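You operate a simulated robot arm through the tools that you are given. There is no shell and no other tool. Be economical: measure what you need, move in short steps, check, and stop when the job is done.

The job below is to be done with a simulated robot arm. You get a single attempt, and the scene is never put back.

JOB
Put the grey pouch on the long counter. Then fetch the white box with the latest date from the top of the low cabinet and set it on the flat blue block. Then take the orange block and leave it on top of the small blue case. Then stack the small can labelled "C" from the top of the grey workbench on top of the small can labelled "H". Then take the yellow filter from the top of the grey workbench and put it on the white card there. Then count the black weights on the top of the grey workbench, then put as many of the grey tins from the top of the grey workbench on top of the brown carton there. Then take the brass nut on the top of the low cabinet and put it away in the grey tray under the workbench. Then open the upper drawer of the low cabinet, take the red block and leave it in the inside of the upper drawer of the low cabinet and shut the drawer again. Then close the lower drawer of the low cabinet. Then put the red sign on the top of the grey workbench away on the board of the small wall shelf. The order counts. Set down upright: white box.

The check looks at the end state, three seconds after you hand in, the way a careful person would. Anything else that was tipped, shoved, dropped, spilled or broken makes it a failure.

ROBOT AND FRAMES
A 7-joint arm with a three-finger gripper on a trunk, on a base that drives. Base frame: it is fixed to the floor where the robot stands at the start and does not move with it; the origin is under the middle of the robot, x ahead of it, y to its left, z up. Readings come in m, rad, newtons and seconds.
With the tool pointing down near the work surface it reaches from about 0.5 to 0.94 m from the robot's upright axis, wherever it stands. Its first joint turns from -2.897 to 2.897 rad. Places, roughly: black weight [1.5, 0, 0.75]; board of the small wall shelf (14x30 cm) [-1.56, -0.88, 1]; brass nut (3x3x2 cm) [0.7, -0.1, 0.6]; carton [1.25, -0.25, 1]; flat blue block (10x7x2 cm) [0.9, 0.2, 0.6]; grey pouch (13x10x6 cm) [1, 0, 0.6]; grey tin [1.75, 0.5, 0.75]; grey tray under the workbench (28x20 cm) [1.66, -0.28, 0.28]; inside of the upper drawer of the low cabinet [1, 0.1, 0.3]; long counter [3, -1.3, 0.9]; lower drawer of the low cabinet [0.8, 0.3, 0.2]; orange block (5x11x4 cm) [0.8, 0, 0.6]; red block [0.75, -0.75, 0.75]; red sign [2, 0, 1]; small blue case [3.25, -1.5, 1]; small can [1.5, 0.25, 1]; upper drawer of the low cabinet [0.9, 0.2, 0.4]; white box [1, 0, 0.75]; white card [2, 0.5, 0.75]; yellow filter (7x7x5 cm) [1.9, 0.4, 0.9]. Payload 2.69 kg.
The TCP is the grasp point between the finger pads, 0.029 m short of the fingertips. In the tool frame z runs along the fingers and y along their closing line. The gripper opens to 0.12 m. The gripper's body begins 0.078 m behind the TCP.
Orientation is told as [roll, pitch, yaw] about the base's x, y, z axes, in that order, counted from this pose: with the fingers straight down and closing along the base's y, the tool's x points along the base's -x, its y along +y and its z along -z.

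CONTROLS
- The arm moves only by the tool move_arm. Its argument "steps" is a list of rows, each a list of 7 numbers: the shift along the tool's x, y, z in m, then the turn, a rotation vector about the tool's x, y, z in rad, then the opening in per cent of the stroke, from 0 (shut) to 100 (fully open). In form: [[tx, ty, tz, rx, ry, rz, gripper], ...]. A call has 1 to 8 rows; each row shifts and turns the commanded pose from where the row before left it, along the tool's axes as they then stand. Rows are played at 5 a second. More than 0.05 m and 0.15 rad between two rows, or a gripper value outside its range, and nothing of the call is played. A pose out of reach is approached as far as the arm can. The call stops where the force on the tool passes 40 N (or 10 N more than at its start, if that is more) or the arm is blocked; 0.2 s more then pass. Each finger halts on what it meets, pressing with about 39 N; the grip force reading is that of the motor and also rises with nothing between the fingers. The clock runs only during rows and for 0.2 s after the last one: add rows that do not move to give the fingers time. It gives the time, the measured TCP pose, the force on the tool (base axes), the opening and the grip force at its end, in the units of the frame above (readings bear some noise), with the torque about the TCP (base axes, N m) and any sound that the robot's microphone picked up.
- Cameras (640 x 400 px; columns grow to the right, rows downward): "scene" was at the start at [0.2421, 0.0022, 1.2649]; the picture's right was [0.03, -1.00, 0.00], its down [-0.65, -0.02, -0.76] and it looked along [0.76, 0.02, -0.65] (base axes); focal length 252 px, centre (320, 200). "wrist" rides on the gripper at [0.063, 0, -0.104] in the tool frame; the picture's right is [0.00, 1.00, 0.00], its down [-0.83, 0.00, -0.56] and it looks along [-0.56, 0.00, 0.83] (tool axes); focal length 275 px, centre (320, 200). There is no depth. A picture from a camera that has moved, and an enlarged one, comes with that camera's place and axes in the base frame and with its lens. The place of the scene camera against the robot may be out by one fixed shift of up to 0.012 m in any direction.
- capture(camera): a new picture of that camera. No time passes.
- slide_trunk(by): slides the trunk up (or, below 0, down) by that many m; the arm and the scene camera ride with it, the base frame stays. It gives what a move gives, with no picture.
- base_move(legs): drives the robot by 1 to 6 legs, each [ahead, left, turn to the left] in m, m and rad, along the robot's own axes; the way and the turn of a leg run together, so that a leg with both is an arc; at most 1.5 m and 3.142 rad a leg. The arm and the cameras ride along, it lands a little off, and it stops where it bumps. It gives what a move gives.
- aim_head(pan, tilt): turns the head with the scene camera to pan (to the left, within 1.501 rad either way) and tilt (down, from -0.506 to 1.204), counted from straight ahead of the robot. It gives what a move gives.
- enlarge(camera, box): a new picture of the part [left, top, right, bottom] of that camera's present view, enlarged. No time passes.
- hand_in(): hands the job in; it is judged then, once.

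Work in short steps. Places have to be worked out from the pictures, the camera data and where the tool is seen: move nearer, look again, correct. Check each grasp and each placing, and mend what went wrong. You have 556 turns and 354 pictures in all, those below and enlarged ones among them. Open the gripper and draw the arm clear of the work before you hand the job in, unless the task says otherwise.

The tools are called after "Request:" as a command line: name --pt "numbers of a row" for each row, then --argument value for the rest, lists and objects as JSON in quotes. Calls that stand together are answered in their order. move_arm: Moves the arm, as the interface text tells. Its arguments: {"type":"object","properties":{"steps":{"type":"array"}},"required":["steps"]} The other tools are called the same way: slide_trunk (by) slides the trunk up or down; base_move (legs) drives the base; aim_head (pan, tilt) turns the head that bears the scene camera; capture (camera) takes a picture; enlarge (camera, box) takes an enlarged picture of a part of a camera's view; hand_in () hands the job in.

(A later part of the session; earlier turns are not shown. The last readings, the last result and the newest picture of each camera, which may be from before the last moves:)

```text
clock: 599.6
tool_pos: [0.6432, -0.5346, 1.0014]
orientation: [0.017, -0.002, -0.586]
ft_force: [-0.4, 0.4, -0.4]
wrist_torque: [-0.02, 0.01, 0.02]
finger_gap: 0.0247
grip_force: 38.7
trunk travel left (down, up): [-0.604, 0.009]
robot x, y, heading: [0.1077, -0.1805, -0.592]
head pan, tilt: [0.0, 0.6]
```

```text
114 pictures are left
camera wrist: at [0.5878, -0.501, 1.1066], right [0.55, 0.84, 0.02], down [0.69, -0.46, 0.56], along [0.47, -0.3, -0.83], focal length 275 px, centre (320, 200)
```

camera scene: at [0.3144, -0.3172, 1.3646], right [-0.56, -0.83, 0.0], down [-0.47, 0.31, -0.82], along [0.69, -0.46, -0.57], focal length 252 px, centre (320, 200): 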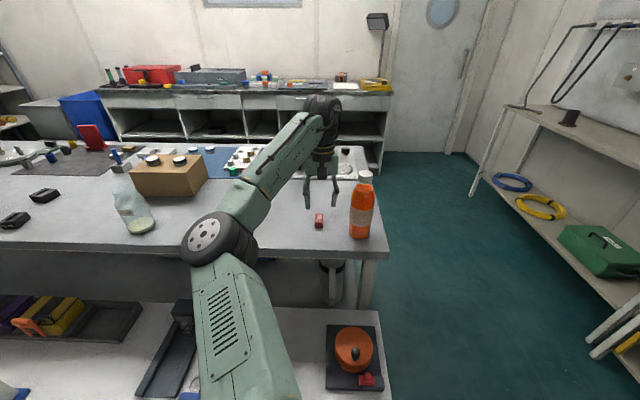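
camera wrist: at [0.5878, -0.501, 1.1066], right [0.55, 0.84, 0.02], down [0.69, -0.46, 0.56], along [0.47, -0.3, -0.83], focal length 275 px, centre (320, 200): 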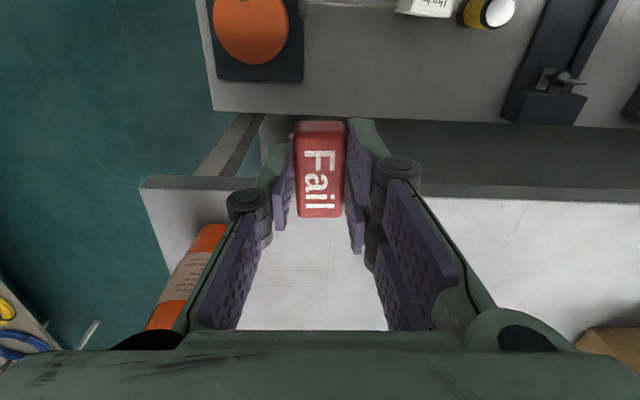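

Held. I back away, go left to the drawer, and lower the trunk.

Request:
base_move --legs '[[-0.5, 0, 0], [0, 0.46, -0.008]]'

Request:
slide_trunk --by -0.25

Request:
aim_head --pan 0.3 --tilt 0.8

Request:
capture --camera "scene"

Request:
capture --camera "wrist"

```text
clock: 606.3
tool_pos: [0.4809, 0.1307, 1.0021]
orientation: [0.015, -0.002, -0.59]
ft_force: [-0.3, 0.6, 0.2]
wrist_torque: [0.0, -0.02, 0.01]
finger_gap: 0.0251
grip_force: 39.1
trunk travel left (down, up): [-0.604, 0.009]
robot x, y, heading: [-0.0512, 0.491, -0.592]
head pan, tilt: [0.0, 0.6]
```

```text
clock: 608.9
tool_pos: [0.4796, 0.1299, 0.7524]
orientation: [0.016, -0.002, -0.589]
ft_force: [0.2, -0.1, -1.1]
wrist_torque: [0.0, -0.03, -0.03]
finger_gap: 0.0249
grip_force: 39.0
trunk travel left (down, up): [-0.354, 0.259]
robot x, y, heading: [-0.052, 0.4847, -0.597]
head pan, tilt: [0.0, 0.6]
```

```text
clock: 609.7
tool_pos: [0.4809, 0.1309, 0.7516]
orientation: [0.015, -0.001, -0.59]
ft_force: [0.5, 0.4, -0.1]
wrist_torque: [0.02, 0.01, 0.01]
finger_gap: 0.0248
grip_force: 38.9
trunk travel left (down, up): [-0.354, 0.259]
robot x, y, heading: [-0.0545, 0.4869, -0.591]
head pan, tilt: [0.3, 0.799]
```

```text
113 pictures are left
camera scene: at [0.1562, 0.3755, 1.0978], right [-0.29, -0.96, 0.0], down [-0.69, 0.21, -0.7], along [0.67, -0.2, -0.72], focal length 252 px, centre (320, 200)
```

scene: 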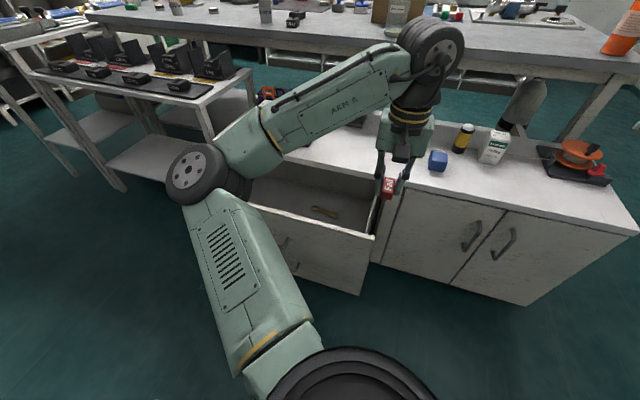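

```text
112 pictures are left
camera wrist: at [0.4262, 0.164, 0.8565], right [0.55, 0.83, 0.02], down [0.69, -0.47, 0.56], along [0.47, -0.3, -0.83], focal length 275 px, centre (320, 200)
```

wrist: 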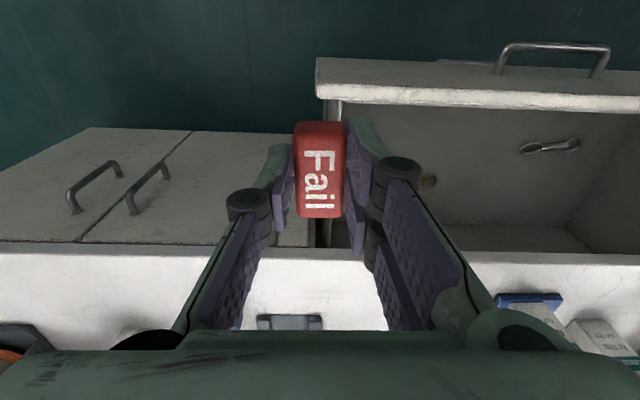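

The open drawer holds a wrench (s≈0.77) and a small part (s≈0.57). I'll set the block at about (0.43, 0.655). I move there at this height, then lower.

Request:
move_arm --pt "-0.015 0.045 0 0 0 0.01 8" --pt "-0.015 0.045 0 0 0 0 8" --pt "-0.015 0.045 0 0 0 0 8" --pt "-0.015 0.045 0 0 0 0 8" --pt "-0.02 0.045 0 0 0 0 8" --pt "-0.025 0.042 0 0 0 0 8" --pt "0 0.01 0.04 0 0 0 8" --pt "0 0 0.05 0 0 0 8"

Request:
capture --camera "wrist"

Request:
capture --camera "scene"

```text
clock: 611.5
tool_pos: [0.7258, 0.3019, 0.6662]
orientation: [0.016, -0.002, -0.6]
ft_force: [-0.7, 0.8, -0.7]
wrist_torque: [0.01, 0.0, -0.03]
finger_gap: 0.0247
grip_force: 38.7
trunk travel left (down, up): [-0.354, 0.259]
robot x, y, heading: [-0.0507, 0.4852, -0.591]
head pan, tilt: [0.3, 0.799]
```

```text
111 pictures are left
camera wrist: at [0.6717, 0.336, 0.7693], right [0.56, 0.83, 0.02], down [0.68, -0.47, 0.56], along [0.47, -0.3, -0.83], focal length 275 px, centre (320, 200)
```

wrist: 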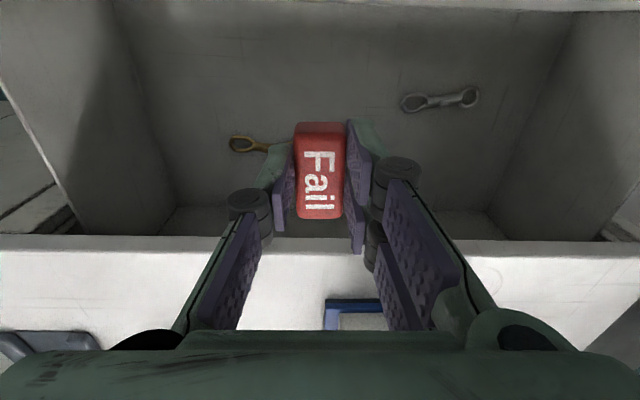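

```text
110 pictures are left
camera scene: at [0.1561, 0.3755, 1.0978], right [-0.29, -0.96, 0.0], down [-0.69, 0.21, -0.7], along [0.67, -0.2, -0.72], focal length 252 px, centre (320, 200)
```

scene: 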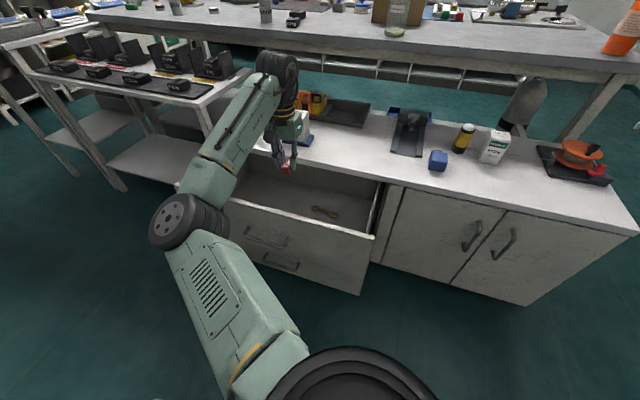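

The landing spot is clear. I lower into the drawer.

Request:
move_arm --pt "0 0 0.05 0 0 0 8" --pt "0 0 0.05 0 0 0 8" --pt "0 0 0.05 0 0 0 8" --pt "0 0 0 0 0 0 8"

Request:
capture --camera "wrist"

Request:
capture --camera "scene"

```text
clock: 612.5
tool_pos: [0.7245, 0.3047, 0.5151]
orientation: [0.016, 0.002, -0.6]
ft_force: [0.0, 1.2, -0.4]
wrist_torque: [0.03, 0.03, -0.05]
finger_gap: 0.0248
grip_force: 38.8
trunk travel left (down, up): [-0.354, 0.259]
robot x, y, heading: [-0.0505, 0.4853, -0.59]
head pan, tilt: [0.3, 0.799]
```

```text
109 pictures are left
camera wrist: at [0.6712, 0.3394, 0.6196], right [0.56, 0.83, 0.02], down [0.68, -0.47, 0.56], along [0.47, -0.3, -0.83], focal length 275 px, centre (320, 200)
```

wrist: 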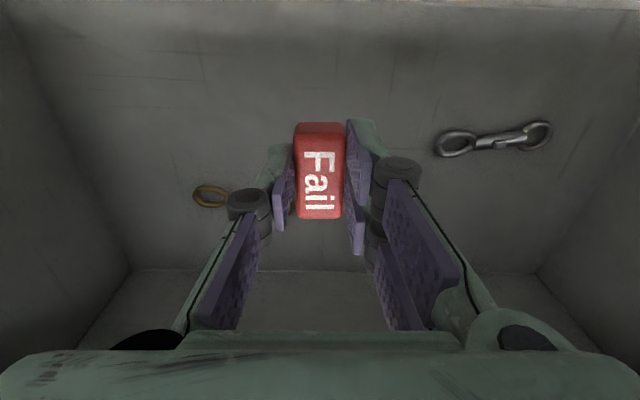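

```text
108 pictures are left
camera scene: at [0.1563, 0.3755, 1.0977], right [-0.29, -0.96, 0.0], down [-0.69, 0.21, -0.7], along [0.67, -0.2, -0.72], focal length 252 px, centre (320, 200)
```

scene: 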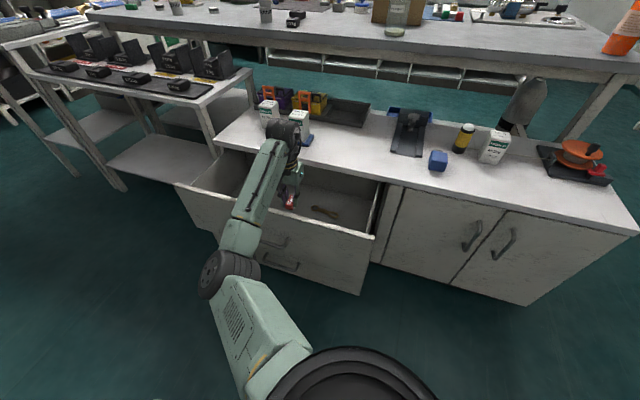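

I continue slowly, watching for tilt.

Request:
move_arm --pt "0 0 0.02 0 0 0 8" --pt "0 0 0.015 0 0 0 8" --pt "0 0 0 0 0 0 8"

Request:
move_arm --pt "0 0 0.012 0 0 0 8" --pt "0 0 0 0 0 0 8"

Request:
move_arm --pt "0 0 0.012 0 0 0 8" --pt "0 0 0 0 0 0 8"

```text
clock: 613.3
tool_pos: [0.7249, 0.3044, 0.481]
orientation: [0.016, -0.002, -0.601]
ft_force: [0.4, -0.4, -0.1]
wrist_torque: [0.01, -0.02, -0.02]
finger_gap: 0.025
grip_force: 38.9
trunk travel left (down, up): [-0.354, 0.259]
robot x, y, heading: [-0.0517, 0.4864, -0.591]
head pan, tilt: [0.3, 0.799]
```

```text
clock: 613.9
tool_pos: [0.7255, 0.3043, 0.4688]
orientation: [0.015, 0.0, -0.599]
ft_force: [-0.2, 0.8, -0.8]
wrist_torque: [0.01, 0.0, 0.0]
finger_gap: 0.0248
grip_force: 39.0
trunk travel left (down, up): [-0.354, 0.259]
robot x, y, heading: [-0.0533, 0.4887, -0.595]
head pan, tilt: [0.3, 0.799]
```

```text
clock: 614.5
tool_pos: [0.7259, 0.3039, 0.4572]
orientation: [0.015, -0.002, -0.599]
ft_force: [0.1, 0.3, -0.2]
wrist_torque: [0.02, -0.01, -0.03]
finger_gap: 0.0249
grip_force: 38.9
trunk travel left (down, up): [-0.354, 0.259]
robot x, y, heading: [-0.0517, 0.4861, -0.591]
head pan, tilt: [0.3, 0.799]
```

Request:
capture --camera "wrist"

Request:
enlarge --camera "scene" --box '[160, 100, 400, 300]'

```text
107 pictures are left
camera wrist: at [0.6721, 0.338, 0.5612], right [0.56, 0.83, 0.01], down [0.68, -0.47, 0.56], along [0.47, -0.3, -0.83], focal length 275 px, centre (320, 200)
```

wrist: 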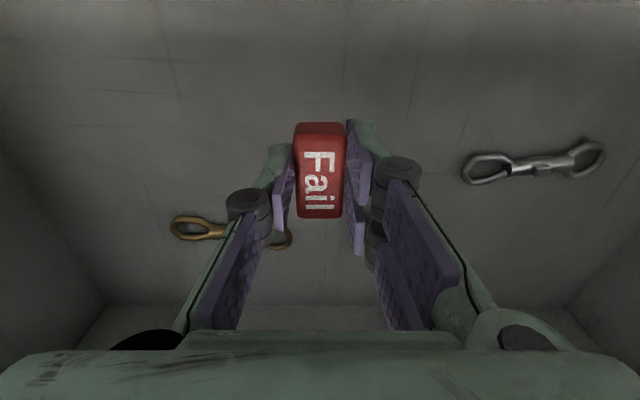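

```text
2.00 times, centred on (280, 200) of scene
camera zoom: at [0.1562, 0.3755, 1.0977], right [-0.29, -0.96, 0.0], down [-0.69, 0.21, -0.7], along [0.67, -0.2, -0.72], focal length 504 px, centre (400, 200)
```

zoom: 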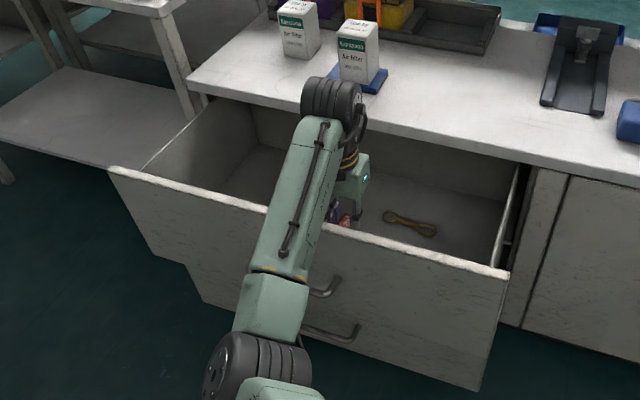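

Request:
move_arm --pt "0 0 0.012 0 0 0 8" --pt "0 0 0 0 0 0 8"

Request:
move_arm --pt "0 0 0.012 0 0 0 8" --pt "0 0 0 0 0 0 8"

```text
clock: 615.1
tool_pos: [0.7248, 0.3039, 0.4451]
orientation: [0.015, 0.0, -0.6]
ft_force: [0.3, -0.2, 0.4]
wrist_torque: [0.02, -0.01, -0.01]
finger_gap: 0.025
grip_force: 39.3
trunk travel left (down, up): [-0.354, 0.259]
robot x, y, heading: [-0.0507, 0.4838, -0.595]
head pan, tilt: [0.3, 0.799]
```

```text
clock: 615.7
tool_pos: [0.7257, 0.3041, 0.4336]
orientation: [0.014, -0.001, -0.601]
ft_force: [0.2, -0.4, 0.5]
wrist_torque: [0.08, 0.06, 0.02]
finger_gap: 0.0248
grip_force: 38.5
trunk travel left (down, up): [-0.354, 0.259]
robot x, y, heading: [-0.0516, 0.4851, -0.593]
head pan, tilt: [0.3, 0.799]
```

Request:
move_arm --pt "0 0 0.005 0 0 0 8" --pt "0 0 0 0 0 0 8"

Request:
move_arm --pt "0 0 0.006 0 0 0 8" --pt "0 0 0 0 0 0 8"

```text
clock: 616.3
tool_pos: [0.726, 0.3044, 0.4287]
orientation: [0.016, -0.001, -0.601]
ft_force: [-1.1, -1.0, -0.8]
wrist_torque: [-0.01, -0.01, -0.04]
finger_gap: 0.0248
grip_force: 39.2
trunk travel left (down, up): [-0.354, 0.259]
robot x, y, heading: [-0.0507, 0.4894, -0.59]
head pan, tilt: [0.3, 0.799]
```

```text
clock: 616.9
tool_pos: [0.7262, 0.3031, 0.4215]
orientation: [0.017, -0.001, -0.601]
ft_force: [0.2, -0.4, -0.8]
wrist_torque: [-0.02, 0.02, 0.01]
finger_gap: 0.0249
grip_force: 38.5
trunk travel left (down, up): [-0.354, 0.259]
robot x, y, heading: [-0.0522, 0.4889, -0.593]
head pan, tilt: [0.3, 0.799]
```

Request:
move_arm --pt "0 0 0.006 0 0 0 8" --pt "0 0 0.006 0 0 0 8" --pt "0 0 0 0 0 0 8"

Request:
capture --camera "wrist"

```text
clock: 617.7
tool_pos: [0.7256, 0.3035, 0.4113]
orientation: [0.014, 0.001, -0.601]
ft_force: [0.5, -2.2, -0.4]
wrist_torque: [0.13, 0.11, 0.03]
finger_gap: 0.0247
grip_force: 39.2
trunk travel left (down, up): [-0.354, 0.259]
robot x, y, heading: [-0.0557, 0.4881, -0.595]
head pan, tilt: [0.3, 0.799]
```

```text
105 pictures are left
camera wrist: at [0.6723, 0.3375, 0.5151], right [0.56, 0.83, 0.01], down [0.68, -0.47, 0.56], along [0.47, -0.3, -0.83], focal length 275 px, centre (320, 200)
```

wrist: 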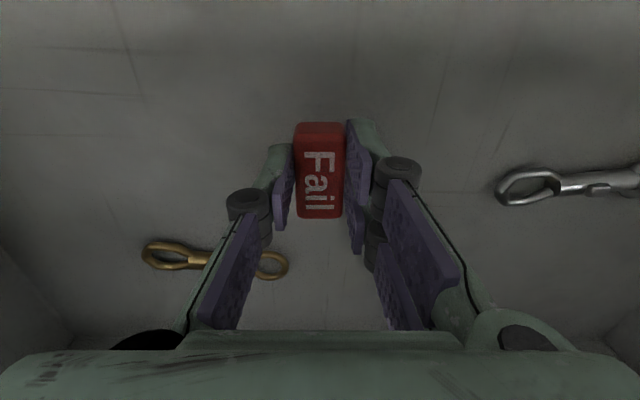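

Request:
move_arm --pt "0 0 0.004 0 0 0 8" --pt "0 0 0 0 0 0 8"

```text
clock: 618.3
tool_pos: [0.7261, 0.3037, 0.4065]
orientation: [0.016, -0.002, -0.601]
ft_force: [1.2, 0.0, -0.6]
wrist_torque: [0.01, 0.0, 0.03]
finger_gap: 0.025
grip_force: 38.5
trunk travel left (down, up): [-0.354, 0.259]
robot x, y, heading: [-0.0527, 0.4862, -0.595]
head pan, tilt: [0.3, 0.799]
```

Request:
move_arm --pt "0 0 0.006 0 0 0 8" --pt "0 0 0.005 0 0 0 8" --pt "0 0 0 0 0 0 8"

Request:
move_arm --pt "0 0 0.006 0 0 0 8" --pt "0 0 0 0 0 0 8"

```text
clock: 619.1
tool_pos: [0.7255, 0.3041, 0.3967]
orientation: [0.016, -0.002, -0.6]
ft_force: [0.6, -0.3, 0.4]
wrist_torque: [0.02, -0.02, 0.01]
finger_gap: 0.0249
grip_force: 38.7
trunk travel left (down, up): [-0.354, 0.259]
robot x, y, heading: [-0.0501, 0.4849, -0.588]
head pan, tilt: [0.3, 0.799]
```

```text
clock: 619.7
tool_pos: [0.7287, 0.306, 0.3961]
orientation: [0.019, -0.012, -0.6]
ft_force: [-0.3, 1.1, -1.0]
wrist_torque: [-0.01, -0.01, 0.0]
finger_gap: 0.025
grip_force: 38.9
trunk travel left (down, up): [-0.354, 0.259]
robot x, y, heading: [-0.0556, 0.4882, -0.592]
head pan, tilt: [0.3, 0.799]
```

The forearm begins to touch the drawer rim; the floor is ~5 cm lower. Raising the trunk lifts the elbow: I do that and lower the hand again.

Request:
move_arm --pt "0 0 -0.012 0 0 0 8" --pt "0 0 0 0 0 0 8"

Request:
slide_trunk --by 0.12

Request:
move_arm --pt "0 0 0.05 0 0 0 8" --pt "0 0 0.05 0 0 0 8" --pt "0 0 0.02 0 0 0 8" --pt "0 0 0 0 0 0 8"

Request:
enlarge --camera "scene" --box '[160, 100, 400, 300]'

```text
clock: 620.0
tool_pos: [0.7303, 0.3038, 0.3973]
orientation: [0.016, -0.014, -0.6]
ft_force: [1.8, -1.6, 1.1]
wrist_torque: [0.29, 0.46, -0.06]
finger_gap: 0.025
grip_force: 39.5
trunk travel left (down, up): [-0.354, 0.259]
robot x, y, heading: [-0.0517, 0.4865, -0.591]
head pan, tilt: [0.3, 0.799]
stopped in row 1: the force on the tool passed its limit at 60 N (the readings are from after the stop); the commanded pose is now the measured one
```

```text
clock: 621.5
tool_pos: [0.729, 0.304, 0.5166]
orientation: [0.014, -0.011, -0.599]
ft_force: [0.5, 0.4, -1.3]
wrist_torque: [-0.01, 0.0, 0.0]
finger_gap: 0.025
grip_force: 39.1
trunk travel left (down, up): [-0.474, 0.139]
robot x, y, heading: [-0.0493, 0.4825, -0.59]
head pan, tilt: [0.3, 0.799]
```

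```text
clock: 622.5
tool_pos: [0.7319, 0.3064, 0.395]
orientation: [0.014, -0.013, -0.599]
ft_force: [0.5, -0.1, -0.7]
wrist_torque: [-0.02, 0.0, -0.01]
finger_gap: 0.0249
grip_force: 39.1
trunk travel left (down, up): [-0.474, 0.139]
robot x, y, heading: [-0.0528, 0.4895, -0.589]
head pan, tilt: [0.3, 0.799]
```

```text
2.00 times, centred on (280, 200) of scene
camera zoom: at [0.1563, 0.3759, 1.2177], right [-0.29, -0.96, 0.0], down [-0.69, 0.21, -0.7], along [0.67, -0.2, -0.72], focal length 504 px, centre (400, 200)
```

zoom: 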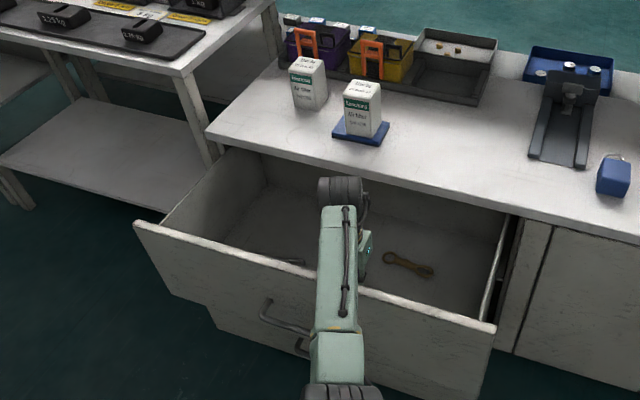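

Now there's clearance. I go on lowering towards the floor.

Request:
move_arm --pt "0 0 0.012 0 0 0 8" --pt "0 0 0.012 0 0 0 8" --pt "0 0 0 0 0 0 8"

Request:
move_arm --pt "0 0 0.01 0 0 0 8" --pt "0 0 0 0 0 0 8"

Request:
move_arm --pt "0 0 0.008 0 0 0 8" --pt "0 0 0 0 0 0 8"

```text
clock: 623.3
tool_pos: [0.7332, 0.3059, 0.3769]
orientation: [0.016, -0.018, -0.597]
ft_force: [-0.3, -1.3, 35.2]
wrist_torque: [-0.22, 0.03, -0.02]
finger_gap: 0.0253
grip_force: 39.3
trunk travel left (down, up): [-0.474, 0.139]
robot x, y, heading: [-0.0522, 0.4845, -0.585]
head pan, tilt: [0.3, 0.799]
```

```text
clock: 623.6
tool_pos: [0.736, 0.3043, 0.3758]
orientation: [0.02, -0.024, -0.602]
ft_force: [-0.2, -3.1, 17.5]
wrist_torque: [0.16, 1.19, -0.23]
finger_gap: 0.0249
grip_force: 38.9
trunk travel left (down, up): [-0.474, 0.139]
robot x, y, heading: [-0.0511, 0.484, -0.592]
head pan, tilt: [0.3, 0.799]
stopped in row 1: the force on the tool passed its limit at 48 N (the readings are from after the stop); the commanded pose is now the measured one
```

```text
clock: 624.0
tool_pos: [0.738, 0.3026, 0.3771]
orientation: [0.02, -0.03, -0.605]
ft_force: [-0.1, -2.8, 16.7]
wrist_torque: [-0.02, 1.07, -0.28]
finger_gap: 0.025
grip_force: 38.5
trunk travel left (down, up): [-0.474, 0.139]
robot x, y, heading: [-0.0542, 0.4851, -0.592]
head pan, tilt: [0.3, 0.799]
stopped in row 1: the force on the tool passed its limit at 46 N (the readings are from after the stop); the commanded pose is now the measured one
```

The block is on the drawer floor (force through the tool). I relieve, open a little and rise.

Request:
move_arm --pt "0 0 -0.003 0 0 0 8" --pt "0 0 0 0 0 0 30" --pt "0 0 0 0 0 0 38"

Request:
move_arm --pt "0 0 -0.03 0 0 0 38" --pt "0 0 -0.04 0 0 0 38" --pt "0 0 -0.04 0 0 0 38"

Request:
capture --camera "wrist"

```text
clock: 624.8
tool_pos: [0.7352, 0.3042, 0.3762]
orientation: [0.019, -0.022, -0.603]
ft_force: [-1.3, -0.5, 3.1]
wrist_torque: [0.0, 0.06, 0.01]
finger_gap: 0.0463
grip_force: 0.2
trunk travel left (down, up): [-0.474, 0.139]
robot x, y, heading: [-0.0523, 0.4914, -0.594]
head pan, tilt: [0.3, 0.799]
```

```text
clock: 625.6
tool_pos: [0.7333, 0.303, 0.487]
orientation: [0.019, -0.022, -0.601]
ft_force: [-0.5, -0.4, -0.9]
wrist_torque: [0.01, 0.0, 0.0]
finger_gap: 0.0456
grip_force: 0.0
trunk travel left (down, up): [-0.474, 0.139]
robot x, y, heading: [-0.0531, 0.4868, -0.593]
head pan, tilt: [0.3, 0.799]
```

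```text
103 pictures are left
camera wrist: at [0.6767, 0.3375, 0.5893], right [0.56, 0.83, 0.02], down [0.67, -0.47, 0.57], along [0.48, -0.31, -0.82], focal length 275 px, centre (320, 200)
```

wrist: 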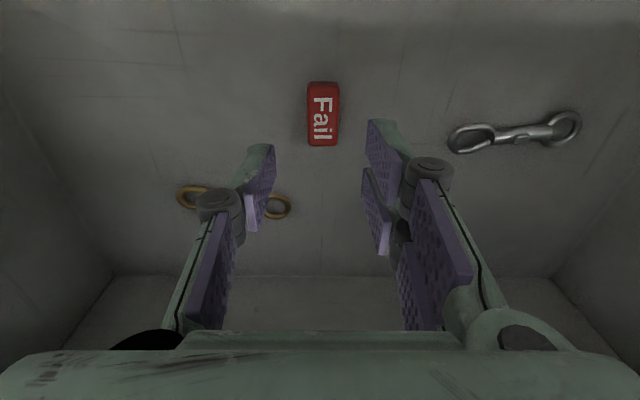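

The red block lies in the drawer. I raise out, back the base 0.1 m, and bring the closed fingers down in front of the handle bar.

Request:
move_arm --pt "0 0 -0.05 0 0 0 30" --pt "0 0 -0.05 0 0 0 10" --pt "0 0 -0.05 0 0.022 0 0" --pt "0 0 -0.04 0 0 0 0"

Request:
base_move --legs '[[-0.15, 0, 0]]'

Request:
move_arm --pt "0.045 0.01 0 0 0 0 0" --pt "0.045 0.01 0 0 0 0 0" --pt "0 0.01 0 0 0 0 0"

Request:
capture --camera "wrist"

Request:
capture --camera "scene"

```text
clock: 626.6
tool_pos: [0.7271, 0.3032, 0.6777]
orientation: [0.019, -0.001, -0.6]
ft_force: [1.9, 0.8, 0.8]
wrist_torque: [0.02, 0.0, -0.04]
finger_gap: 0.0
grip_force: 16.8
trunk travel left (down, up): [-0.474, 0.139]
robot x, y, heading: [-0.0503, 0.4851, -0.592]
head pan, tilt: [0.3, 0.799]
```

```text
clock: 628.0
tool_pos: [0.6058, 0.3844, 0.6768]
orientation: [0.02, -0.001, -0.602]
ft_force: [-0.2, 0.7, -0.2]
wrist_torque: [0.0, -0.02, 0.0]
finger_gap: 0.0001
grip_force: 28.4
trunk travel left (down, up): [-0.474, 0.139]
robot x, y, heading: [-0.1712, 0.5695, -0.59]
head pan, tilt: [0.3, 0.799]
```

```text
clock: 628.8
tool_pos: [0.5485, 0.4616, 0.6771]
orientation: [0.019, -0.002, -0.602]
ft_force: [-1.0, 0.2, -0.1]
wrist_torque: [-0.02, -0.01, 0.01]
finger_gap: 0.0
grip_force: 28.3
trunk travel left (down, up): [-0.474, 0.139]
robot x, y, heading: [-0.176, 0.5692, -0.594]
head pan, tilt: [0.3, 0.799]
```

```text
102 pictures are left
camera wrist: at [0.4942, 0.4951, 0.7825], right [0.56, 0.83, 0.02], down [0.68, -0.48, 0.56], along [0.47, -0.3, -0.83], focal length 275 px, centre (320, 200)
```

wrist: 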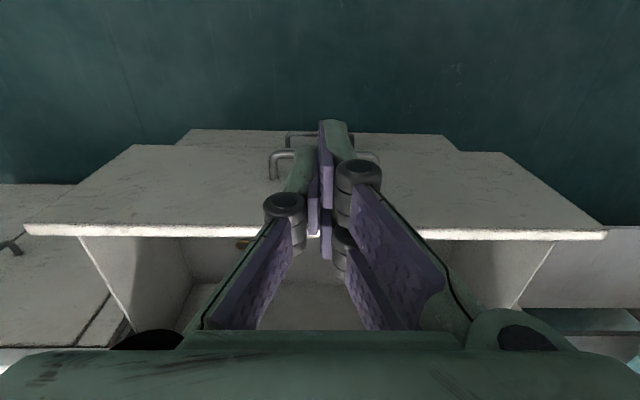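

```text
101 pictures are left
camera scene: at [0.0343, 0.4577, 1.2178], right [-0.29, -0.96, 0.0], down [-0.69, 0.21, -0.7], along [0.67, -0.2, -0.72], focal length 252 px, centre (320, 200)
```

scene: 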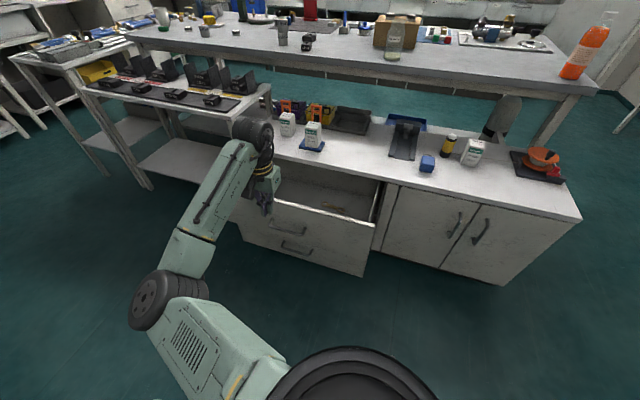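

The closed fingers are in front of the upper handle. I lower them to bar height (z≈0.455).

Request:
move_arm --pt "0 0 0.05 0 0 0 0" --pt "0 0 0.05 0 0 0 0" --pt "0 0 0.05 0 0 0 0" --pt "0 0 0.05 0 0 0 0" --pt "0 0 0.02 0 0 0 0"

Request:
capture --camera "wrist"

```text
clock: 630.0
tool_pos: [0.5516, 0.4647, 0.4572]
orientation: [0.021, 0.0, -0.603]
ft_force: [-0.5, 0.5, 0.6]
wrist_torque: [0.03, -0.02, -0.01]
finger_gap: 0.0
grip_force: 29.1
trunk travel left (down, up): [-0.474, 0.139]
robot x, y, heading: [-0.1709, 0.5658, -0.591]
head pan, tilt: [0.3, 0.799]
```

```text
100 pictures are left
camera wrist: at [0.4975, 0.4997, 0.5616], right [0.56, 0.83, 0.02], down [0.68, -0.48, 0.56], along [0.47, -0.3, -0.83], focal length 275 px, centre (320, 200)
```

wrist: 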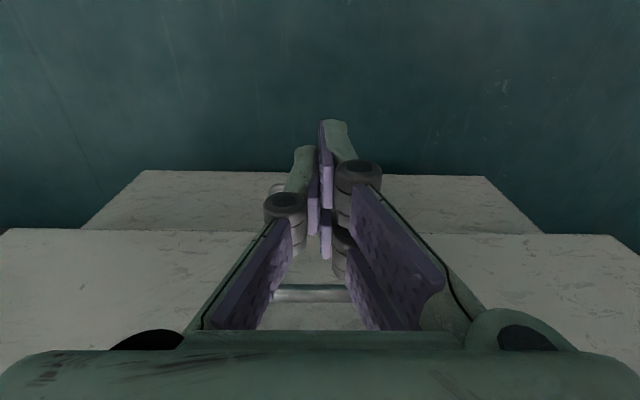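

I push with the base: first 0.16 m.

Request:
base_move --legs '[[0.16, 0, 0]]'

Request:
capture --camera "scene"

```text
clock: 631.4
tool_pos: [0.6845, 0.3795, 0.4579]
orientation: [0.019, -0.002, -0.598]
ft_force: [-0.3, 0.3, -0.7]
wrist_torque: [0.02, 0.0, 0.03]
finger_gap: 0.0001
grip_force: 28.4
trunk travel left (down, up): [-0.474, 0.139]
robot x, y, heading: [-0.041, 0.4777, -0.592]
head pan, tilt: [0.3, 0.799]
```

```text
99 pictures are left
camera scene: at [0.1669, 0.3697, 1.2177], right [-0.28, -0.96, 0.0], down [-0.69, 0.2, -0.7], along [0.67, -0.2, -0.72], focal length 252 px, centre (320, 200)
```

scene: 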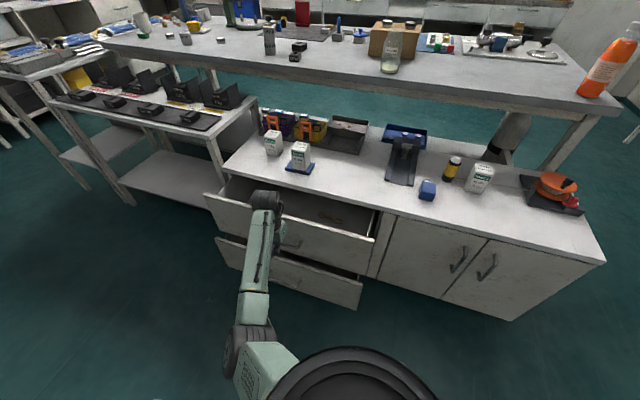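

It slides in. I continue by 0.13 m.

Request:
base_move --legs '[[0.13, 0, 0]]'

Request:
capture --camera "scene"

```text
clock: 632.7
tool_pos: [0.7923, 0.3058, 0.4577]
orientation: [0.019, -0.002, -0.6]
ft_force: [-0.1, -0.1, 0.6]
wrist_torque: [0.0, -0.02, 0.0]
finger_gap: 0.0001
grip_force: 28.5
trunk travel left (down, up): [-0.474, 0.139]
robot x, y, heading: [0.0669, 0.4073, -0.587]
head pan, tilt: [0.3, 0.799]
```

```text
98 pictures are left
camera scene: at [0.2746, 0.2974, 1.2177], right [-0.29, -0.96, 0.0], down [-0.69, 0.2, -0.7], along [0.67, -0.2, -0.72], focal length 252 px, centre (320, 200)
```

scene: 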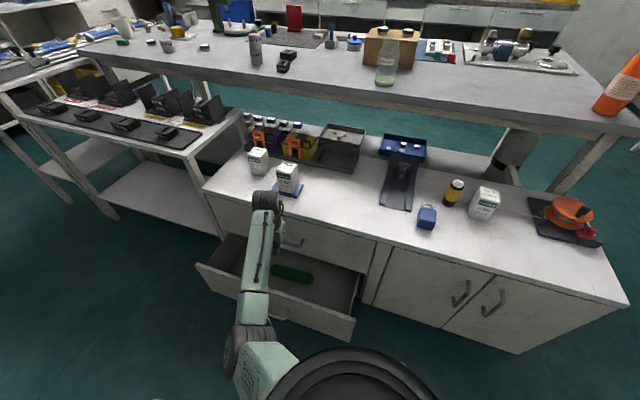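

Nearly shut. I push on with small arm steps until I feel the stop.

Request:
move_arm --pt "-0.01 0 0 0 0 0 0" --pt "-0.01 0 0 0 0 0 0" --pt "0 0 0 0 0 0 0"

Request:
move_arm --pt "-0.006 0 0 0 0 0 0" --pt "0 0 0 0 0 0 0"

```text
clock: 633.3
tool_pos: [0.8022, 0.3005, 0.4565]
orientation: [0.012, 0.019, -0.594]
ft_force: [-3.5, 2.4, -0.8]
wrist_torque: [0.06, 0.02, 0.05]
finger_gap: 0.0002
grip_force: 28.4
trunk travel left (down, up): [-0.474, 0.139]
robot x, y, heading: [0.0641, 0.4064, -0.59]
head pan, tilt: [0.3, 0.799]
stopped in row 3: the force on the tool passed its limit at 45 N (the readings are from after the stop); the commanded pose is now the measured one
```

```text
clock: 633.8
tool_pos: [0.8021, 0.3002, 0.4538]
orientation: [0.008, 0.03, -0.587]
ft_force: [-2.2, 2.1, -1.7]
wrist_torque: [0.07, 0.06, 0.03]
finger_gap: 0.0003
grip_force: 28.7
trunk travel left (down, up): [-0.474, 0.139]
robot x, y, heading: [0.065, 0.4094, -0.59]
head pan, tilt: [0.3, 0.799]
stopped in row 2: the force on the tool passed its limit at 43 N (the readings are from after the stop); the commanded pose is now the measured one
```

The stop is reached: the upper drawer is shut. I back away and check it.

Request:
base_move --legs '[[-0.3, 0, 0]]'

Request:
capture --camera "scene"

Request:
enlarge --camera "scene" --box '[200, 140, 420, 320]'

```text
clock: 635.8
tool_pos: [0.5529, 0.464, 0.4544]
orientation: [0.007, 0.029, -0.593]
ft_force: [-0.9, -0.1, 0.0]
wrist_torque: [0.0, -0.03, 0.02]
finger_gap: 0.0001
grip_force: 28.7
trunk travel left (down, up): [-0.474, 0.139]
robot x, y, heading: [-0.1887, 0.58, -0.595]
head pan, tilt: [0.3, 0.799]
```

```text
97 pictures are left
camera scene: at [0.0219, 0.4656, 1.2178], right [-0.29, -0.96, 0.0], down [-0.69, 0.21, -0.7], along [0.67, -0.2, -0.72], focal length 252 px, centre (320, 200)
```

scene: 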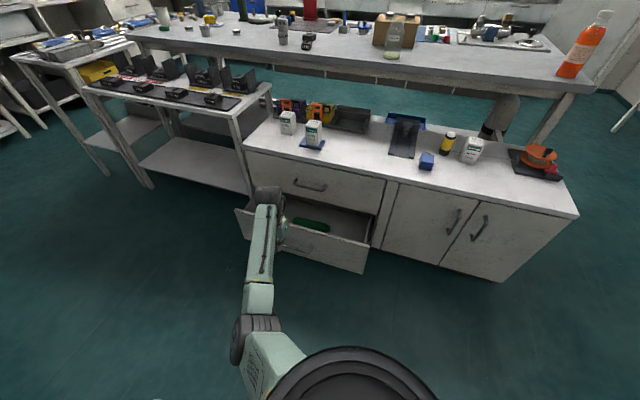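

```text
2.22 times, centred on (310, 230) of scene
camera zoom: at [0.0219, 0.4656, 1.2178], right [-0.29, -0.96, 0.0], down [-0.69, 0.21, -0.7], along [0.67, -0.2, -0.72], focal length 560 px, centre (342, 133)
```

zoom: 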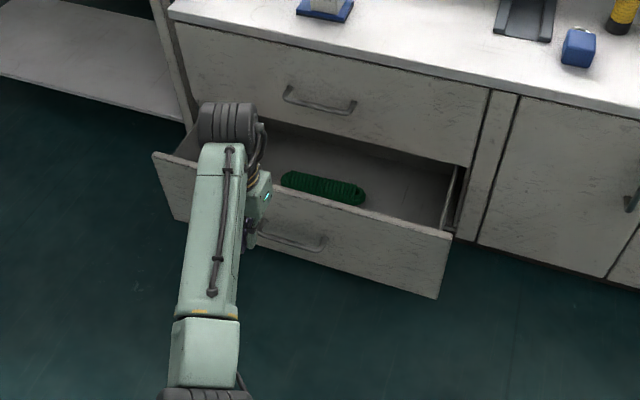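

Shut flush. Now the lower drawer: I lower the trunk 0.13 m so the fingers meet its front panel at z≈0.32.

Request:
slide_trunk --by -0.13

Request:
move_arm --pt "0 0 0 0.0 -0.03 0 0" --pt "0 0 0 0 0 0 0"

Request:
base_move --legs '[[0.14, 0, 0]]'

Request:
capture --camera "wrist"

Request:
capture --camera "scene"

```text
clock: 637.4
tool_pos: [0.5518, 0.4631, 0.3249]
orientation: [0.009, 0.027, -0.595]
ft_force: [-0.3, 0.5, 0.2]
wrist_torque: [0.02, -0.05, 0.01]
finger_gap: 0.0001
grip_force: 28.5
trunk travel left (down, up): [-0.344, 0.269]
robot x, y, heading: [-0.1861, 0.5746, -0.592]
head pan, tilt: [0.3, 0.799]
```

```text
clock: 638.0
tool_pos: [0.5525, 0.4647, 0.3253]
orientation: [0.008, -0.001, -0.595]
ft_force: [0.4, 0.4, -0.4]
wrist_torque: [0.0, 0.0, -0.03]
finger_gap: 0.0001
grip_force: 29.2
trunk travel left (down, up): [-0.344, 0.269]
robot x, y, heading: [-0.1859, 0.5751, -0.596]
head pan, tilt: [0.3, 0.799]
```

```text
clock: 639.4
tool_pos: [0.6685, 0.3855, 0.324]
orientation: [0.007, 0.0, -0.598]
ft_force: [-1.2, 0.9, 1.1]
wrist_torque: [-0.02, -0.02, 0.02]
finger_gap: 0.0
grip_force: 28.3
trunk travel left (down, up): [-0.344, 0.269]
robot x, y, heading: [-0.0689, 0.5003, -0.599]
head pan, tilt: [0.3, 0.799]
```

```text
95 pictures are left
camera wrist: at [0.6143, 0.4195, 0.4292], right [0.56, 0.83, 0.01], down [0.69, -0.47, 0.56], along [0.47, -0.3, -0.83], focal length 275 px, centre (320, 200)
```

wrist: 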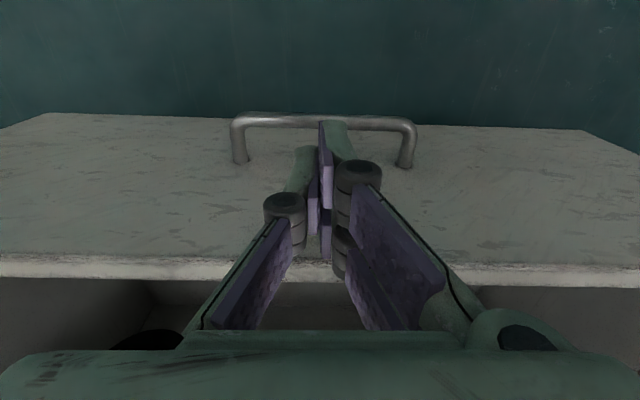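

```text
94 pictures are left
camera scene: at [0.1377, 0.3868, 1.0878], right [-0.29, -0.96, 0.0], down [-0.69, 0.21, -0.7], along [0.67, -0.2, -0.72], focal length 252 px, centre (320, 200)
```

scene: 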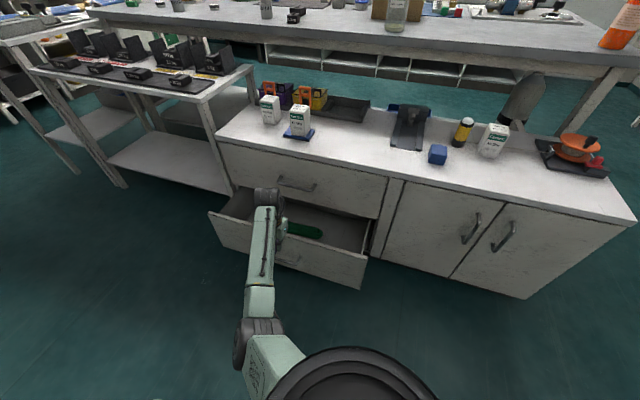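

A vertical hand would meet the upper handle at the end of the push, so I back off a little and tilt the tool forward 0.7 rad so that only the fingertips lead.

Request:
move_arm --pt "0.03 0 0 0 0 0 0" --pt "0 0 0 0 -0.14 0 0" --pt "0 0 0 0 -0.14 0 0" --pt "0 0 0 0 -0.14 0 0" --pt "0 0 0 0 -0.14 0 0" --pt "0 0 0 0 -0.14 0 0"

Request:
capture --camera "scene"

Request:
capture --camera "wrist"

```text
clock: 640.3
tool_pos: [0.7106, 0.4301, 0.4196]
orientation: [0.218, -0.437, -0.716]
ft_force: [0.0, 0.1, 0.4]
wrist_torque: [-0.04, 0.01, -0.04]
finger_gap: 0.0
grip_force: 28.3
trunk travel left (down, up): [-0.344, 0.269]
robot x, y, heading: [-0.0696, 0.5012, -0.599]
head pan, tilt: [0.3, 0.799]
stopped in row 4: the arm was blocked; the commanded pose is now the measured one
```

```text
93 pictures are left
camera scene: at [0.1371, 0.3865, 1.0859], right [-0.29, -0.96, 0.0], down [-0.69, 0.21, -0.7], along [0.67, -0.2, -0.72], focal length 252 px, centre (320, 200)
```

scene: 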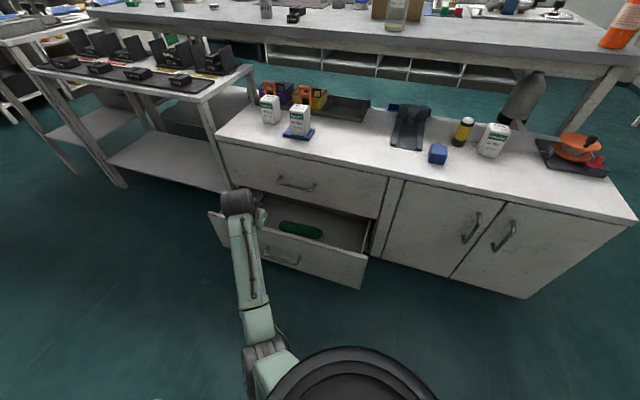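

```text
92 pictures are left
camera wrist: at [0.6185, 0.4787, 0.4852], right [0.57, 0.8, 0.19], down [0.32, -0.43, 0.84], along [0.76, -0.42, -0.5], focal length 275 px, centre (320, 200)
```

wrist: 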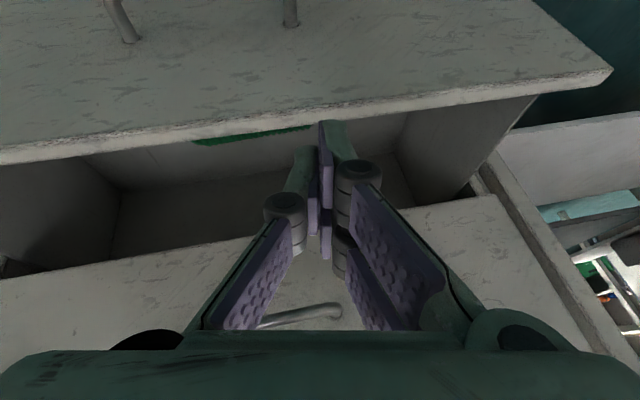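

My own base blocks that posture. I raise and level, back the base and lift the trunk, and then tilt higher up before lowering.

Request:
move_arm --pt "0.04 0 0 0 0 0 0" --pt "0.0 0 -0.04 0.1 0.1 0 0" --pt "0 0 -0.04 0.118 0.12 0 0" --pt "0 0 -0.04 0 0.12 0 0" --pt "0 0 -0.04 0 0.097 0 0" --pt "0 0 -0.04 0 0 -0.11 0"

Request:
base_move --legs '[[-0.22, 0, 0]]'

Request:
slide_trunk --by 0.1

Request:
capture --camera "scene"

```text
refused: row 3 steps farther than a row can; nothing moved
```

```text
clock: 642.0
tool_pos: [0.5283, 0.5533, 0.4188]
orientation: [0.215, -0.436, -0.711]
ft_force: [-0.6, -0.3, -0.1]
wrist_torque: [0.0, -0.02, -0.01]
finger_gap: 0.0
grip_force: 28.7
trunk travel left (down, up): [-0.344, 0.269]
robot x, y, heading: [-0.2483, 0.6204, -0.6]
head pan, tilt: [0.3, 0.799]
```

```text
clock: 643.4
tool_pos: [0.5271, 0.5554, 0.5211]
orientation: [0.216, -0.438, -0.713]
ft_force: [-1.0, -0.1, 0.3]
wrist_torque: [0.01, -0.01, 0.01]
finger_gap: 0.0001
grip_force: 27.9
trunk travel left (down, up): [-0.444, 0.169]
robot x, y, heading: [-0.2534, 0.6194, -0.599]
head pan, tilt: [0.3, 0.799]
```

```text
91 pictures are left
camera scene: at [-0.0433, 0.5095, 1.1877], right [-0.29, -0.96, 0.0], down [-0.69, 0.21, -0.7], along [0.67, -0.2, -0.72], focal length 252 px, centre (320, 200)
```

scene: 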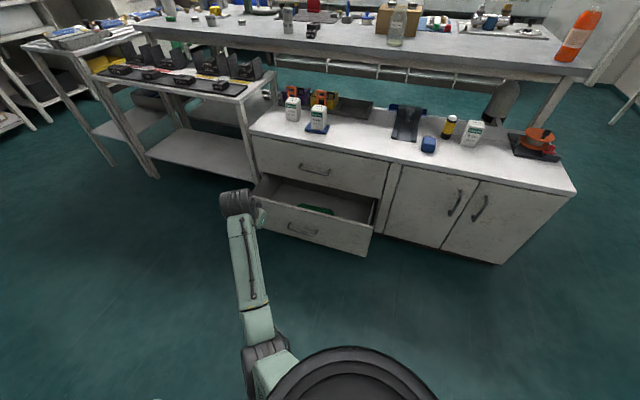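

I correct the roll and yaw (keeping the 0.44 rad forward tilt), shift right to the handle line, and lower step by step.

Request:
move_arm --pt "0 0 0 0.11 0 0 0" --pt "0 0 0 0.106 0 0 0" --pt "0 0 0 0 0 -0.113 0" --pt "-0.03 -0.033 0 0 0 0 0" --pt "-0.03 -0.033 0 0 0 0 0"

Request:
move_arm --pt "0 0 0.03 0 0 0 0" --pt "0 0 0.03 0 0 0 0" --pt "0 0 0.03 0 0 0 0"

Request:
capture --camera "scene"

Request:
capture --camera "wrist"

```text
clock: 644.6
tool_pos: [0.5367, 0.4705, 0.5491]
orientation: [-0.051, -0.436, -0.585]
ft_force: [-0.1, 0.2, 0.1]
wrist_torque: [0.0, 0.02, -0.03]
finger_gap: 0.0002
grip_force: 28.4
trunk travel left (down, up): [-0.444, 0.169]
robot x, y, heading: [-0.2515, 0.6239, -0.595]
head pan, tilt: [0.3, 0.799]
```

```text
clock: 645.4
tool_pos: [0.5653, 0.445, 0.468]
orientation: [-0.051, -0.438, -0.587]
ft_force: [-1.5, 0.3, -0.9]
wrist_torque: [0.01, 0.0, 0.01]
finger_gap: 0.0
grip_force: 28.0
trunk travel left (down, up): [-0.444, 0.169]
robot x, y, heading: [-0.2518, 0.6194, -0.594]
head pan, tilt: [0.3, 0.799]
```

```text
90 pictures are left
camera scene: at [-0.0434, 0.5096, 1.1878], right [-0.29, -0.96, 0.0], down [-0.69, 0.21, -0.7], along [0.67, -0.2, -0.72], focal length 252 px, centre (320, 200)
```

scene: 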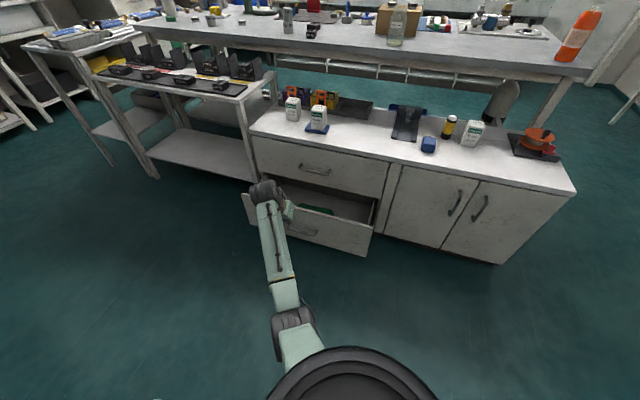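

```text
89 pictures are left
camera wrist: at [0.4822, 0.5057, 0.5353], right [0.57, 0.82, -0.05], down [0.45, -0.26, 0.85], along [0.69, -0.51, -0.52], focal length 275 px, centre (320, 200)
```

wrist: 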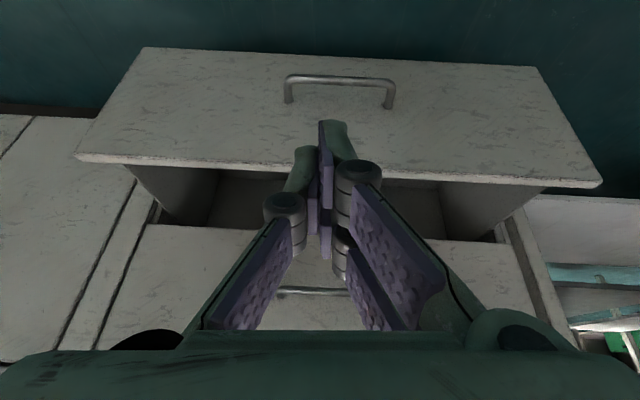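

I lower vertically in steps to z≈0.30 in front of the panel.

Request:
move_arm --pt "0.017 0 0.0362 0 0 0 0" --pt "0.017 0 0.0362 0 0 0 0" --pt "0 0 0 0 0 0 0"

Request:
move_arm --pt "0.017 0 0.0362 0 0 0 0" --pt "0.017 0 0.0362 0 0 0 0" --pt "0 0 0 0 0 0 0"

Request:
capture --camera "wrist"

```text
clock: 646.2
tool_pos: [0.5624, 0.4428, 0.3858]
orientation: [-0.05, -0.436, -0.585]
ft_force: [0.4, 0.6, -0.2]
wrist_torque: [0.0, -0.01, -0.01]
finger_gap: 0.0001
grip_force: 28.8
trunk travel left (down, up): [-0.444, 0.169]
robot x, y, heading: [-0.2527, 0.6207, -0.597]
head pan, tilt: [0.3, 0.799]
```

```text
clock: 647.0
tool_pos: [0.56, 0.4395, 0.3058]
orientation: [-0.05, -0.437, -0.587]
ft_force: [-0.2, 0.1, -0.1]
wrist_torque: [-0.02, -0.02, 0.02]
finger_gap: 0.0002
grip_force: 28.4
trunk travel left (down, up): [-0.444, 0.169]
robot x, y, heading: [-0.2551, 0.6227, -0.594]
head pan, tilt: [0.3, 0.799]
```

```text
88 pictures are left
camera wrist: at [0.4769, 0.5004, 0.3747], right [0.57, 0.82, -0.05], down [0.45, -0.26, 0.85], along [0.69, -0.51, -0.52], focal length 275 px, centre (320, 200)
```

wrist: 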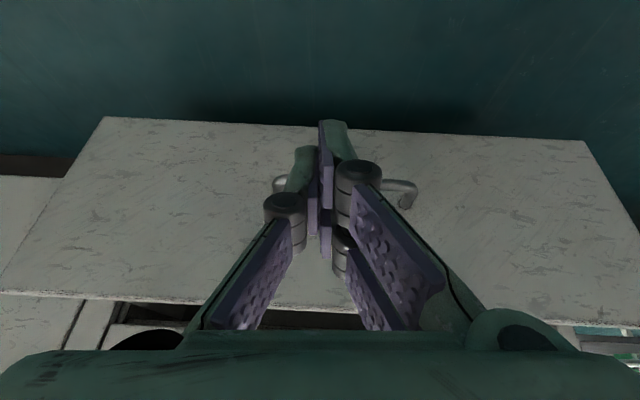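

The tips face the panel just above its handle. I push with the base: 0.2 m first.

Request:
base_move --legs '[[0.2, 0, 0]]'

Request:
capture --camera "scene"

Request:
capture --camera "wrist"

```text
clock: 648.5
tool_pos: [0.7234, 0.3312, 0.3075]
orientation: [-0.052, -0.438, -0.584]
ft_force: [-0.2, 0.0, 0.4]
wrist_torque: [-0.02, 0.0, 0.01]
finger_gap: 0.0
grip_force: 28.2
trunk travel left (down, up): [-0.444, 0.169]
robot x, y, heading: [-0.0847, 0.5105, -0.593]
head pan, tilt: [0.3, 0.799]
```

```text
87 pictures are left
camera scene: at [0.1215, 0.3991, 1.1877], right [-0.29, -0.96, 0.0], down [-0.69, 0.21, -0.7], along [0.67, -0.2, -0.72], focal length 252 px, centre (320, 200)
```

scene: 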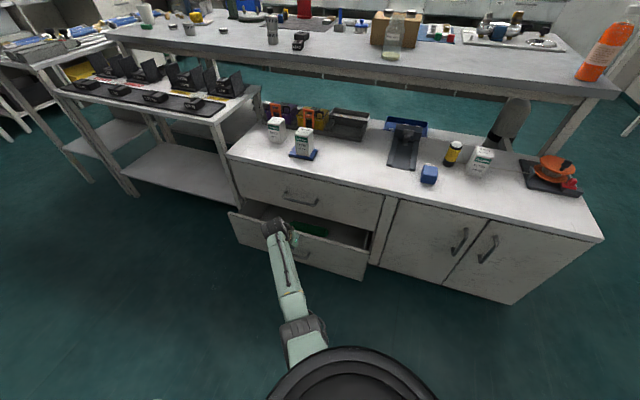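

```text
86 pictures are left
camera wrist: at [0.6417, 0.3915, 0.375], right [0.57, 0.82, -0.05], down [0.45, -0.26, 0.85], along [0.69, -0.5, -0.52], focal length 275 px, centre (320, 200)
```

wrist: 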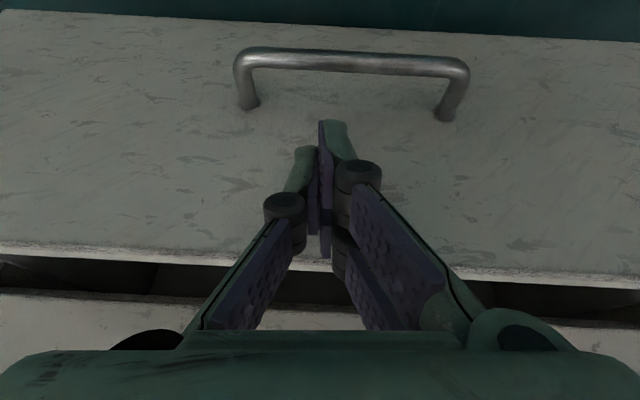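

It's moving in (panel at about 0.43). I push 0.10 m more.

Request:
base_move --legs '[[0.1, 0, 0]]'

Request:
capture --camera "scene"

```text
clock: 649.7
tool_pos: [0.8068, 0.2773, 0.3074]
orientation: [-0.05, -0.437, -0.582]
ft_force: [0.6, -0.5, 0.2]
wrist_torque: [0.0, -0.02, -0.01]
finger_gap: 0.0
grip_force: 28.7
trunk travel left (down, up): [-0.444, 0.169]
robot x, y, heading: [-0.006, 0.4545, -0.599]
head pan, tilt: [0.3, 0.799]
```

```text
85 pictures are left
camera scene: at [0.204, 0.3441, 1.1877], right [-0.29, -0.96, 0.0], down [-0.69, 0.21, -0.7], along [0.67, -0.2, -0.72], focal length 252 px, centre (320, 200)
```

scene: 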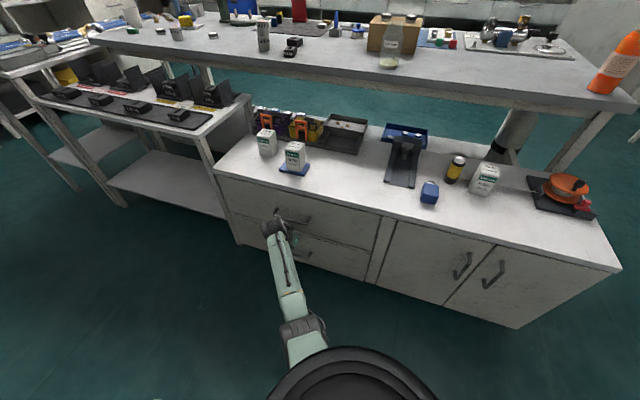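

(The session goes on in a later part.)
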